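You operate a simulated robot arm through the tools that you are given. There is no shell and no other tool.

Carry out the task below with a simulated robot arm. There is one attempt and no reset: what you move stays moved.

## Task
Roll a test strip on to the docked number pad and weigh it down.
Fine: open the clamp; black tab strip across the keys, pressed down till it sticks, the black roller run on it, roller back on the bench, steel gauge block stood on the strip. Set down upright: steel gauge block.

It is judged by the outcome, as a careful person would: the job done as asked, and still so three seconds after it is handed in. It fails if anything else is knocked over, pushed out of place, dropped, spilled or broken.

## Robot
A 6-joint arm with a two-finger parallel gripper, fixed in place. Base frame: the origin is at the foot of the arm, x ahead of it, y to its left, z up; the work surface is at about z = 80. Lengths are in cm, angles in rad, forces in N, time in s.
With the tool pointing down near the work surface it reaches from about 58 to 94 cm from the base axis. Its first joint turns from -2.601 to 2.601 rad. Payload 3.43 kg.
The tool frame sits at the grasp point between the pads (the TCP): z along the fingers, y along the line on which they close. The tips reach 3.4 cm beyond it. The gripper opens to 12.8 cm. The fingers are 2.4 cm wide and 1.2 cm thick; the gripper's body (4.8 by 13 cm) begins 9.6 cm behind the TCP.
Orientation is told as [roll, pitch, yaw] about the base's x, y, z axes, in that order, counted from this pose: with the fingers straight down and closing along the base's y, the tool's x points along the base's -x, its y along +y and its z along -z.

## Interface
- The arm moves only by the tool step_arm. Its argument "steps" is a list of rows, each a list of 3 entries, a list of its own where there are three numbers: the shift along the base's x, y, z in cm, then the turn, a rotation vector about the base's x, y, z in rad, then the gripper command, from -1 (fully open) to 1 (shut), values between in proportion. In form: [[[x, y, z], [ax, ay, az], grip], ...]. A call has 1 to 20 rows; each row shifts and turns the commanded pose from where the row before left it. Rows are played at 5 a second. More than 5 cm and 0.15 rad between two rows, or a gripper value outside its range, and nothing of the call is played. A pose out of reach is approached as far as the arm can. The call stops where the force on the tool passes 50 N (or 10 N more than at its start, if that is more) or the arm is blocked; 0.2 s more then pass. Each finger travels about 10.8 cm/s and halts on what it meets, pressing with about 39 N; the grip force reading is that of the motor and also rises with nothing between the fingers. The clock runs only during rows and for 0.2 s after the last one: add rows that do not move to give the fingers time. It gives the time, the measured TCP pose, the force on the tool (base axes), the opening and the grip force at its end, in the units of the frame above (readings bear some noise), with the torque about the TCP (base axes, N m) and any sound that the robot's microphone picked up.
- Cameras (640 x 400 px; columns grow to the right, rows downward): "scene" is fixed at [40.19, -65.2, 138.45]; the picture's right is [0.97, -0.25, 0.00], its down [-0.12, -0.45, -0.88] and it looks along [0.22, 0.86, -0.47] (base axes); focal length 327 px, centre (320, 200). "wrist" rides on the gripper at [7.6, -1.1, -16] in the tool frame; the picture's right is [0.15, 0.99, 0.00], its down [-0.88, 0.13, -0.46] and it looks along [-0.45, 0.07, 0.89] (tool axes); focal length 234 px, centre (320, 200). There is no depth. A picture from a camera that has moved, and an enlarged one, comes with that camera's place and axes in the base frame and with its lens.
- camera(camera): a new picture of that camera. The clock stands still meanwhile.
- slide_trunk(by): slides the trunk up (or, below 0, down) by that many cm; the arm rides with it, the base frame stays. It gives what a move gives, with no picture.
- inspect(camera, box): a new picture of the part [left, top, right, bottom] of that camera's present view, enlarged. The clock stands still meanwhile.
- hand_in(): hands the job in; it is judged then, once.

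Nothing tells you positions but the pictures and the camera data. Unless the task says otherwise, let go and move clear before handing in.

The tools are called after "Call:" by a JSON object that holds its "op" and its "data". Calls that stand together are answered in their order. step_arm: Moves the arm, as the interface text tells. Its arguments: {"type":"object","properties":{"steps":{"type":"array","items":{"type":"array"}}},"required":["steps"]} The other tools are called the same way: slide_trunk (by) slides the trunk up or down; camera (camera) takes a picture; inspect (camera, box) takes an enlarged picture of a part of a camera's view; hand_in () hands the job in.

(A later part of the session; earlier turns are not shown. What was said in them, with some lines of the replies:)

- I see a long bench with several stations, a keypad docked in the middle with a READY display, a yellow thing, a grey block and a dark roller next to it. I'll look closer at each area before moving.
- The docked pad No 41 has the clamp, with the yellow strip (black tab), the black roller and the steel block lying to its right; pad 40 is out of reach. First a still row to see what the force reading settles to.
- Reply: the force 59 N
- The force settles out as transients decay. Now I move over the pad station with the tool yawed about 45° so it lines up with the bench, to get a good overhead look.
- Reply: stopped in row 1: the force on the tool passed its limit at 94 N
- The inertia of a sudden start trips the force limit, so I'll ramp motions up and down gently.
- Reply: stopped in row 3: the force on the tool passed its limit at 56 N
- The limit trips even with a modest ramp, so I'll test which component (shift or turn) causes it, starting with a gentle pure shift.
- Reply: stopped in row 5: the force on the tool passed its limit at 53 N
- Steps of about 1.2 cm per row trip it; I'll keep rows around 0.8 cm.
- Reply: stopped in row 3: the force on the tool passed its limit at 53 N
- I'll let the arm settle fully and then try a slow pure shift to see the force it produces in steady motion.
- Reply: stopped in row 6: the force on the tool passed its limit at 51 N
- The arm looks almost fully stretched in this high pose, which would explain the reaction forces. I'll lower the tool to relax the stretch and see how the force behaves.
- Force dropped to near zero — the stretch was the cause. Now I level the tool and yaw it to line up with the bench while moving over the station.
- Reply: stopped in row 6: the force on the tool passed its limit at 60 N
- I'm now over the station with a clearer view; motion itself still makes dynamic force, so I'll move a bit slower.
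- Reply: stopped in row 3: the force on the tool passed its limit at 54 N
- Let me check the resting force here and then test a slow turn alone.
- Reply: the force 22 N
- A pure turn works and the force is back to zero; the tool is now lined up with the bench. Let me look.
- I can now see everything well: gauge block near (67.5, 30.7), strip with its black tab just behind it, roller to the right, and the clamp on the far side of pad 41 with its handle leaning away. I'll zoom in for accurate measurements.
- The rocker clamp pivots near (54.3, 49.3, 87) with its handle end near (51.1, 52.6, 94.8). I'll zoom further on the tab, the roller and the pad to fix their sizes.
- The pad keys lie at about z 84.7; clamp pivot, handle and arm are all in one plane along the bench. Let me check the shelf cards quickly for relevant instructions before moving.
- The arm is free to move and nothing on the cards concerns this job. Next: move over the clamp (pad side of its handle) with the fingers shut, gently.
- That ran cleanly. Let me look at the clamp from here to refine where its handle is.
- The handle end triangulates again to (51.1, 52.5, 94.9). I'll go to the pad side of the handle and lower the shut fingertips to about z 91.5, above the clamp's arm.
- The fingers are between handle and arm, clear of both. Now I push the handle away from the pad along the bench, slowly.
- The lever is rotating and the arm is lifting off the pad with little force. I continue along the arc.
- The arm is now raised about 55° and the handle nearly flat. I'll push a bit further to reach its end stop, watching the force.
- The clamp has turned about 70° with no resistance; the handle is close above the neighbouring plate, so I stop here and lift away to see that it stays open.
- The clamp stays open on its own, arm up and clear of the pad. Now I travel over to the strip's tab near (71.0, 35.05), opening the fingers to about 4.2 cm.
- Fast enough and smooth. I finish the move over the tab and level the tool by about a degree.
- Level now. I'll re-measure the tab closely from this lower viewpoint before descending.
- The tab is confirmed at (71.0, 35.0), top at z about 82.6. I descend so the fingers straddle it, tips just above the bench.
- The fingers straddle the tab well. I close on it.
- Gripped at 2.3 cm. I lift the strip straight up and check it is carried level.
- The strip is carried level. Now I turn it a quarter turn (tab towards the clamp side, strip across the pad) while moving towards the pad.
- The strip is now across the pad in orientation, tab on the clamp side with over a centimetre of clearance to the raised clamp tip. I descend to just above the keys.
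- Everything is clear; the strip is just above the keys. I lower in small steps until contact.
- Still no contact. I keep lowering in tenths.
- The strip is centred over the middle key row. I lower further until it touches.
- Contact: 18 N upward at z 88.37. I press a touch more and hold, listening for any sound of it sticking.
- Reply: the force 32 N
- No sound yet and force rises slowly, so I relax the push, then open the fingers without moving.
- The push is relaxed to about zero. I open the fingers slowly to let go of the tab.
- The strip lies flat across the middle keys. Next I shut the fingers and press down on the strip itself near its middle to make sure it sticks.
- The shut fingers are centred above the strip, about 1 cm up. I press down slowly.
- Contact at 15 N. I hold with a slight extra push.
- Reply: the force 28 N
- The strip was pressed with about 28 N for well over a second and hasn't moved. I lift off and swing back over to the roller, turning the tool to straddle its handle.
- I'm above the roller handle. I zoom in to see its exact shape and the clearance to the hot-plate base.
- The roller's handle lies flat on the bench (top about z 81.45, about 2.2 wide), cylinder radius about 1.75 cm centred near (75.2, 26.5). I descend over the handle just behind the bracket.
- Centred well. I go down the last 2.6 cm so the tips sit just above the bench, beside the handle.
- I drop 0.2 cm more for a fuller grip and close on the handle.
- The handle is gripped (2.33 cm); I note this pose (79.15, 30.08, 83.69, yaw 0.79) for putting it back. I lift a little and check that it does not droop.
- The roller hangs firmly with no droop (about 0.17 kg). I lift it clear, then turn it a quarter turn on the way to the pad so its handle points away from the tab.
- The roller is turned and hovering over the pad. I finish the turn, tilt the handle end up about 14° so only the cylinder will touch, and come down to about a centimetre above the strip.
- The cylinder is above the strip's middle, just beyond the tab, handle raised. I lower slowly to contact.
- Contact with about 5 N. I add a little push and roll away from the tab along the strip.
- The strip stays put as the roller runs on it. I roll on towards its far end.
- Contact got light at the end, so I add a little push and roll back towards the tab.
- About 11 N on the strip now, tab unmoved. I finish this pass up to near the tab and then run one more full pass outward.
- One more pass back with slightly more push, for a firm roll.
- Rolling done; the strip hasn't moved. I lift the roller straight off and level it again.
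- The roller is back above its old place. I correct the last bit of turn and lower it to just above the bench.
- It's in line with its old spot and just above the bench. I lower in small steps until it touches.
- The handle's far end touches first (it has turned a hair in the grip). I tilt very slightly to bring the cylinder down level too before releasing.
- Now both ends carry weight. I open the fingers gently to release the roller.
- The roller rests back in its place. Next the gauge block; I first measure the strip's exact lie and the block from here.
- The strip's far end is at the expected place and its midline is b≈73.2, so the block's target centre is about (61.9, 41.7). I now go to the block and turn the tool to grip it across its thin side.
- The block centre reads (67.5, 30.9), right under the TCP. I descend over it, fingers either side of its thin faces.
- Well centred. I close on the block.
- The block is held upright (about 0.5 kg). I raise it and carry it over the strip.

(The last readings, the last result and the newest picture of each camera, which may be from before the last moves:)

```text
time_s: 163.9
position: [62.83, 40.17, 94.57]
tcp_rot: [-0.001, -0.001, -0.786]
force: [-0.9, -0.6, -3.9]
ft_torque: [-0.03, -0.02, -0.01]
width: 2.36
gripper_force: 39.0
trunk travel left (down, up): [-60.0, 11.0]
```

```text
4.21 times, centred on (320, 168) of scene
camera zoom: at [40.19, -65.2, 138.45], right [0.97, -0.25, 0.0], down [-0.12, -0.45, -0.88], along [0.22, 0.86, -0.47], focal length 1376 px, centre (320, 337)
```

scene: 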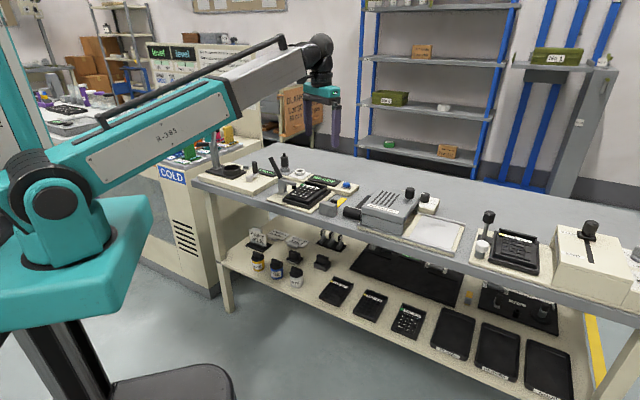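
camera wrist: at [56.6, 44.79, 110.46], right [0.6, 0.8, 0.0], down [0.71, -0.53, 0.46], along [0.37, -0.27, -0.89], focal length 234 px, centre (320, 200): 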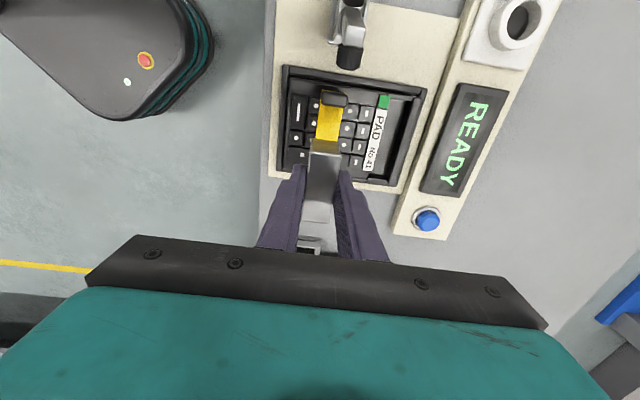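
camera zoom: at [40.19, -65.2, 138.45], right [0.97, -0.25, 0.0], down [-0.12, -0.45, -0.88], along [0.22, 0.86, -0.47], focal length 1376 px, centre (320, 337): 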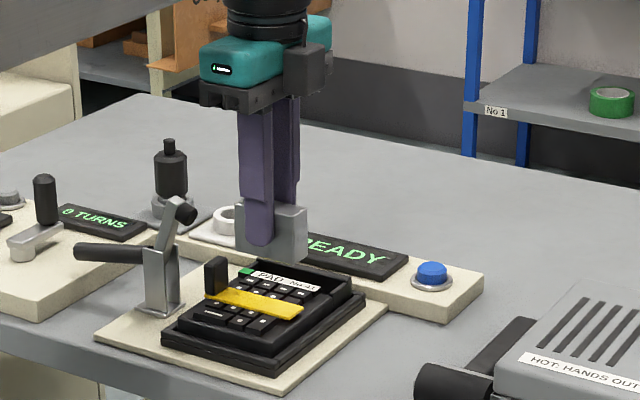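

Almost there; I move the last bit sideways and come down to about a centimetre above the strip.

Call:
{"op": "step_arm", "data": {"steps": [[[-0.15, 0.22, 0], [0, 0, 0], 1], [[-0.27, 0.45, 0], [0, 0, 0], 1], [[-0.27, 0.45, -0.1], [0, 0, 0], 1], [[-0.18, 0.3, -0.3], [0, 0, 0], 1], [[0, 0, -0.6], [0, 0, 0], 1], [[0, 0, -0.8], [0, 0, 0], 1], [[0, 0, -0.8], [0, 0, 0], 1], [[0, 0, -0.7], [0, 0, 0], 1], [[0, 0, -0.5], [0, 0, 0], 1], [[0, 0, -0.3], [0, 0, 0], 1], [[0, 0, -0.2], [0, 0, 0], 1], [[0, 0, 0], [0, 0, 0], 1]]}}

Call:
{"op": "camera", "data": {"camera": "wrist"}}

Call:
{"op": "inspect", "data": {"camera": "scene", "box": [280, 150, 350, 215]}}

Call:
{"op": "inspect", "data": {"camera": "wrist", "box": [270, 50, 390, 220]}}

```text
time_s: 166.5
position: [61.92, 41.52, 90.2]
tcp_rot: [-0.001, -0.002, -0.784]
force: [1.0, 0.7, -3.9]
ft_torque: [-0.01, -0.01, 0.0]
width: 2.35
gripper_force: 39.0
trunk travel left (down, up): [-60.0, 11.0]
```

```text
taken
camera wrist: at [55.71, 46.12, 106.16], right [0.6, 0.8, 0.0], down [0.71, -0.53, 0.46], along [0.37, -0.27, -0.89], focal length 234 px, centre (320, 200)
```

wrist: 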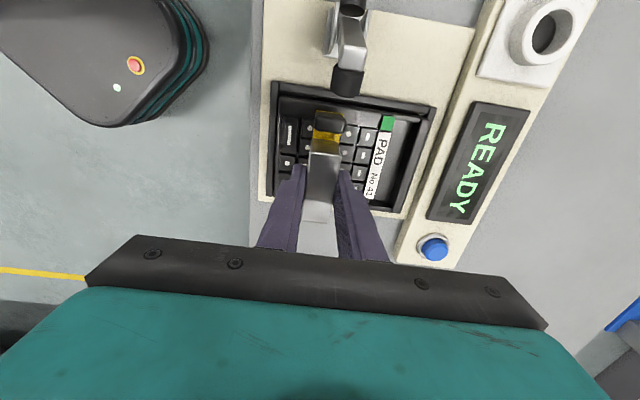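

```text
6.15 times, centred on (315, 182) of scene
camera zoom: at [40.19, -65.2, 138.45], right [0.97, -0.25, 0.0], down [-0.12, -0.45, -0.88], along [0.22, 0.86, -0.47], focal length 2011 px, centre (351, 308)
```

zoom: 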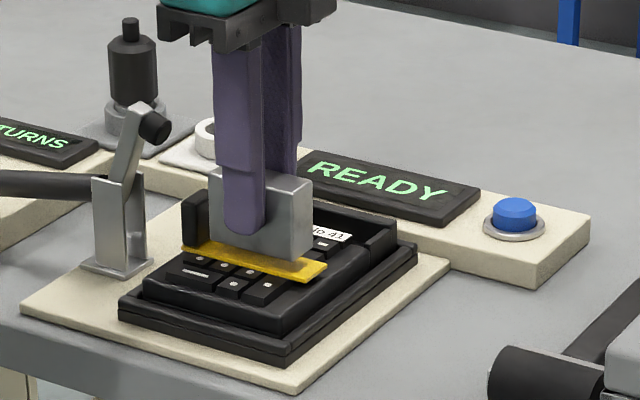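

```text
2.35 times, centred on (330, 135) of wrist
camera zoom: at [55.71, 46.12, 106.16], right [0.6, 0.8, 0.0], down [0.71, -0.53, 0.46], along [0.37, -0.27, -0.89], focal length 551 px, centre (296, 353)
```

zoom: 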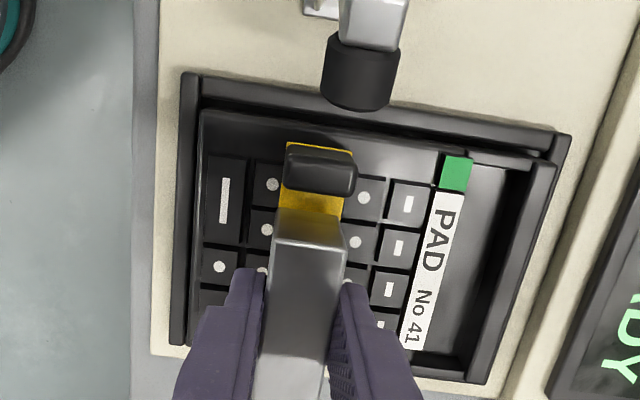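

The block lines up with the strip and clears the tab. I lower it in small steps to contact.

Call:
{"op": "step_arm", "data": {"steps": [[[0, 0, -0.2], [0, 0, 0], 1], [[0, 0, -0.25], [0, 0, 0], 1], [[0, 0, -0.2], [0, 0, 0], 1], [[0, 0, -0.15], [0, 0, 0], 1], [[0, 0, -0.1], [0, 0, 0], 1], [[0, 0, 0], [0, 0, 0], 1]]}}

Call:
{"op": "step_arm", "data": {"steps": [[[0, 0, -0.06], [0, 0, 0], 1], [[0, 0, -0.06], [0, 0, 0], 1], [[0, 0, 0], [0, 0, 0], 1]]}}

```text
time_s: 167.9
position: [61.77, 41.46, 89.3]
tcp_rot: [0.0, -0.002, -0.785]
force: [-0.4, 0.3, -0.3]
ft_torque: [-0.02, 0.03, 0.03]
width: 2.38
gripper_force: 38.9
trunk travel left (down, up): [-60.0, 11.0]
```

```text
time_s: 168.7
position: [61.79, 41.45, 89.41]
tcp_rot: [-0.001, -0.001, -0.785]
force: [1.2, -0.8, 6.2]
ft_torque: [0.02, 0.02, 0.0]
width: 2.39
gripper_force: 39.3
trunk travel left (down, up): [-60.0, 11.0]
```

Flat contact with almost no torque. I relax the push slightly and open the fingers slowly.

Call:
{"op": "step_arm", "data": {"steps": [[[0, 0, 0.05], [0, 0, 0], 1], [[0, 0, 0], [0, 0, 0], 1]]}}

Call:
{"op": "step_arm", "data": {"steps": [[[0, 0, 0], [0, 0, 0], 0.62], [[0, 0, 0], [0, 0, 0], 0.58], [[0, 0, 0], [0, 0, 0], 0.52], [[0, 0, 0], [0, 0, 0], 0.44], [[0, 0, 0], [0, 0, 0], 0.36], [[0, 0, 0], [0, 0, 0], 0.281], [[0, 0, 0], [0, 0, 0], 0.281]]}}

Call:
{"op": "inspect", "data": {"camera": "scene", "box": [280, 150, 350, 215]}}

Call:
{"op": "inspect", "data": {"camera": "wrist", "box": [270, 50, 390, 220]}}

```text
time_s: 169.3
position: [61.79, 41.43, 89.29]
tcp_rot: [-0.002, -0.003, -0.787]
force: [0.4, 0.4, 5.6]
ft_torque: [0.02, -0.03, 0.01]
width: 2.33
gripper_force: 38.9
trunk travel left (down, up): [-60.0, 11.0]
```

```text
time_s: 170.9
position: [61.88, 41.5, 89.22]
tcp_rot: [0.0, -0.001, -0.785]
force: [0.4, -0.1, 0.4]
ft_torque: [-0.02, -0.03, 0.01]
width: 4.57
gripper_force: 0.1
trunk travel left (down, up): [-60.0, 11.0]
```

```text
6.15 times, centred on (315, 182) of scene
camera zoom: at [40.19, -65.2, 138.45], right [0.97, -0.25, 0.0], down [-0.12, -0.45, -0.88], along [0.22, 0.86, -0.47], focal length 2011 px, centre (351, 308)
```

zoom: 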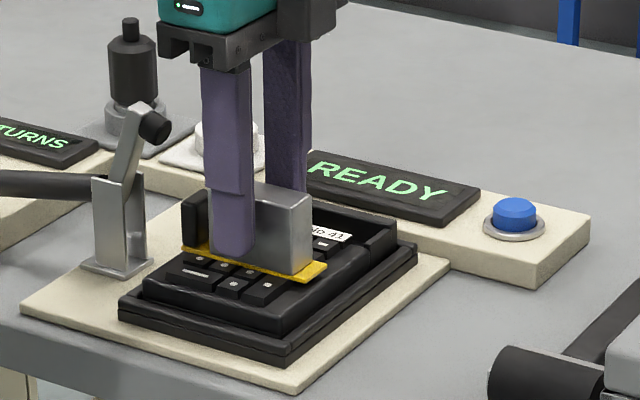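

```text
2.35 times, centred on (330, 135) of wrist
camera zoom: at [55.68, 46.12, 105.18], right [0.6, 0.8, 0.0], down [0.71, -0.53, 0.46], along [0.37, -0.27, -0.89], focal length 551 px, centre (296, 353)
```

zoom: 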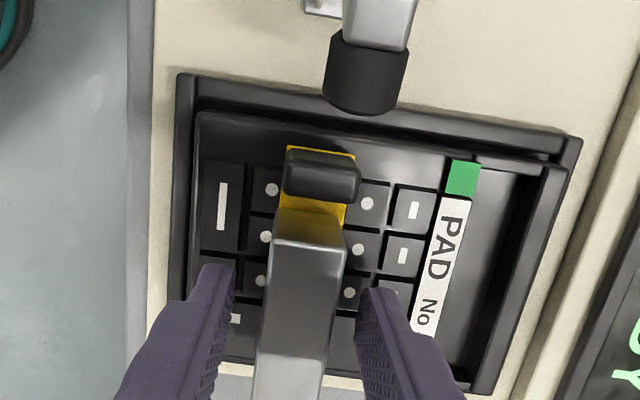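

The block stands squarely on the strip. I rise straight up, clear of it.

Call:
{"op": "step_arm", "data": {"steps": [[[0, 0, 0.1], [0, 0, 0], 0.281], [[0, 0, 0.3], [0, 0, 0], 0.281], [[0, 0, 0.5], [0, 0, 0], 0.281], [[0, 0, 0.7], [0, 0, 0], 0.281], [[0, 0, 0.8], [0, 0, 0], 0.281], [[0, 0, 0.8], [0, 0, 0], 0.281], [[0, 0, 0.8], [0, 0, 0], 0.281], [[0, 0, 0.8], [0, 0, 0], 0.281], [[0, 0, 0.8], [0, 0, 0], 0.281], [[0, 0, 0.8], [0, 0, 0], 0.281], [[0, 0, 0.8], [0, 0, 0], 0.281], [[0, 0, 0.8], [0, 0, 0], 0.281], [[0, 0, 0.7], [0, 0, 0], 0.281], [[0, 0, 0.5], [0, 0, 0], 0.281], [[0, 0, 0.3], [0, 0, 0], 0.281], [[0, 0, 0], [0, 0, 0], 0.281]]}}

Call:
{"op": "camera", "data": {"camera": "scene"}}

Call:
{"op": "inspect", "data": {"camera": "scene", "box": [270, 150, 390, 225]}}

Call:
{"op": "camera", "data": {"camera": "wrist"}}

```text
time_s: 174.3
position: [61.72, 41.51, 98.67]
tcp_rot: [-0.002, -0.001, -0.785]
force: [0.8, -0.6, 0.0]
ft_torque: [0.04, -0.02, -0.01]
width: 4.63
gripper_force: 0.0
trunk travel left (down, up): [-60.0, 11.0]
```

```text
taken
```

scene: 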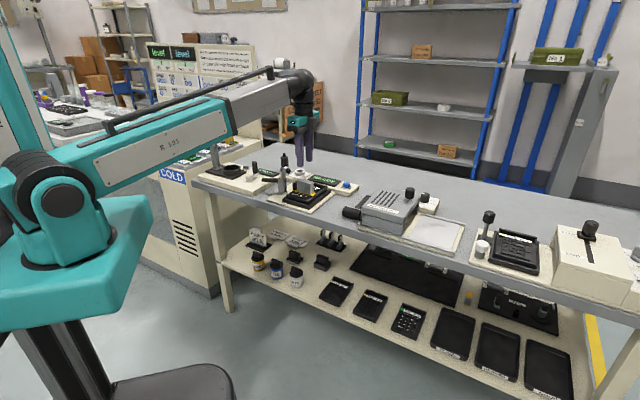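

```text
5.33 times, centred on (330, 188) of scene
camera zoom: at [40.19, -65.2, 138.45], right [0.97, -0.25, 0.0], down [-0.12, -0.45, -0.88], along [0.22, 0.86, -0.47], focal length 1743 px, centre (267, 267)
```

zoom: 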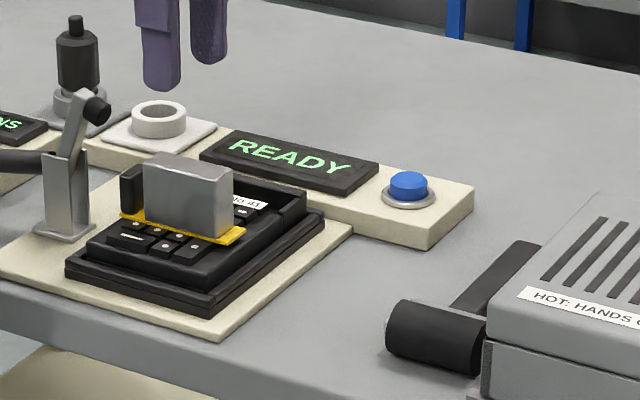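

```text
taken
camera wrist: at [55.69, 46.13, 114.71], right [0.6, 0.8, 0.0], down [0.71, -0.53, 0.46], along [0.37, -0.27, -0.89], focal length 234 px, centre (320, 200)
```

wrist: 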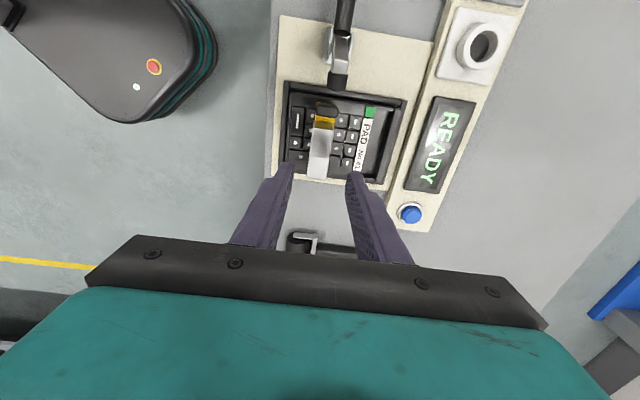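

The block stands upright on the strip across the keys, the clamp is open and the roller is back on the bench. I draw the arm further away and take a last close look for stability.

Call:
{"op": "step_arm", "data": {"steps": [[[0, 0, 0.3], [0, 0, 0], 0.281], [[-0.1, -0.1, 0.5], [0, 0, 0], 0.281], [[-0.3, -0.3, 0.6], [0, 0, 0], 0.281], [[-0.4, -0.4, 0.6], [0, 0, 0], 0.281], [[-0.5, -0.5, 0.5], [0, 0, 0], 0.281], [[-0.5, -0.5, 0.3], [0, 0, 0], 0.281], [[-0.5, -0.5, 0.2], [0, 0, 0], 0.281], [[-0.5, -0.5, 0], [0, 0, 0], 0.281], [[-0.4, -0.4, 0], [0, 0, 0], 0.281], [[-0.3, -0.3, 0], [0, 0, 0], 0.281], [[-0.1, -0.1, 0], [0, 0, 0], 0.281], [[0, 0, 0], [0, 0, 0], 0.281], [[0, 0, 0], [0, 0, 0], 0.281], [[0, 0, 0], [0, 0, 0], 0.281], [[0, 0, 0], [0, 0, 0], 0.281], [[0, 0, 0], [0, 0, 0], 0.281]]}}

Call:
{"op": "inspect", "data": {"camera": "scene", "box": [275, 155, 335, 210]}}

Call:
{"op": "inspect", "data": {"camera": "scene", "box": [190, 130, 410, 250]}}

Call:
{"op": "camera", "data": {"camera": "wrist"}}

```text
time_s: 177.7
position: [58.11, 37.9, 101.73]
tcp_rot: [-0.001, -0.003, -0.786]
force: [0.0, 0.4, 0.6]
ft_torque: [0.0, 0.02, -0.04]
width: 4.63
gripper_force: 0.0
trunk travel left (down, up): [-60.0, 11.0]
```

```text
7.27 times, centred on (305, 182) of scene
camera zoom: at [40.19, -65.2, 138.45], right [0.97, -0.25, 0.0], down [-0.12, -0.45, -0.88], along [0.22, 0.86, -0.47], focal length 2376 px, centre (429, 327)
```

zoom: 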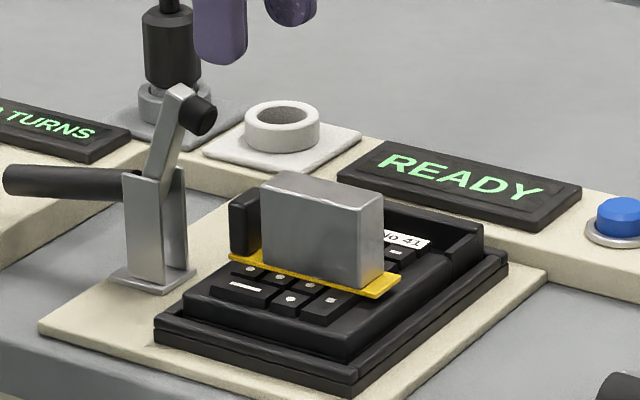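

```text
2.91 times, centred on (300, 190) of scene
camera zoom: at [40.19, -65.2, 138.45], right [0.97, -0.25, 0.0], down [-0.12, -0.45, -0.88], along [0.22, 0.86, -0.47], focal length 950 px, centre (378, 229)
```

zoom: 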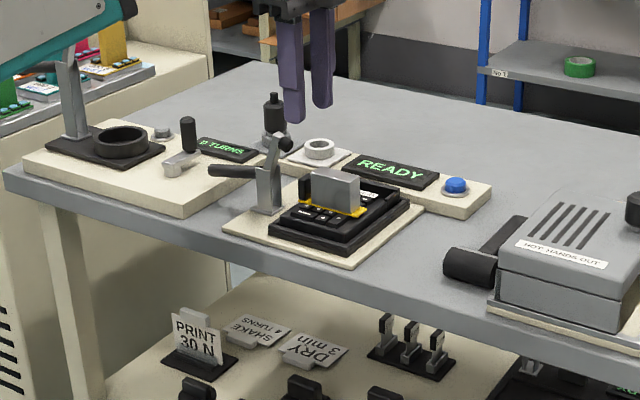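

```text
taken
camera wrist: at [52.01, 42.49, 117.67], right [0.6, 0.8, 0.0], down [0.71, -0.53, 0.46], along [0.37, -0.27, -0.89], focal length 234 px, centre (320, 200)
```

wrist: 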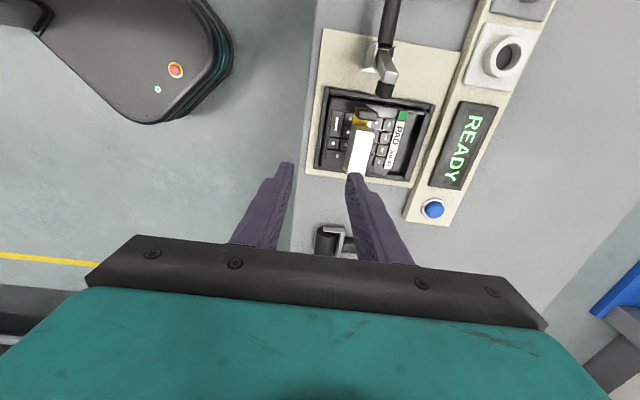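

The end state is steady. The clamp is open, the strip is flat across the keys, the gauge block stands upright on it, the roller is back on the bench and nothing else has moved. I'm handing in.

Call:
{"op": "hand_in", "data": {}}

```text
The job is handed in.
```

I've handed the job in, and every step you asked for is done. No sound or reading told me the strip had stuck. I judged that from how hard I pressed it and from it not shifting under the roller.

- **Clamp:** I opened it until its arm stood about 70° up, and it stays open by itself. I stopped there because the handle was close above the plate of the station next to it.
- **Strip:** It lies across the middle row of keys on pad No 41, with the black tab on the clamp side. I pressed it with about 30 N at the tab and about 28 N in the middle.
- **Roller:** I ran the black roller along the strip four times, at up to about 11 N. It is back on the bench in its original spot.
- **Gauge block:** It stands upright on the strip and was steady when I last looked.

The pictures show nothing knocked over or pushed out of place, and the arm is clear.
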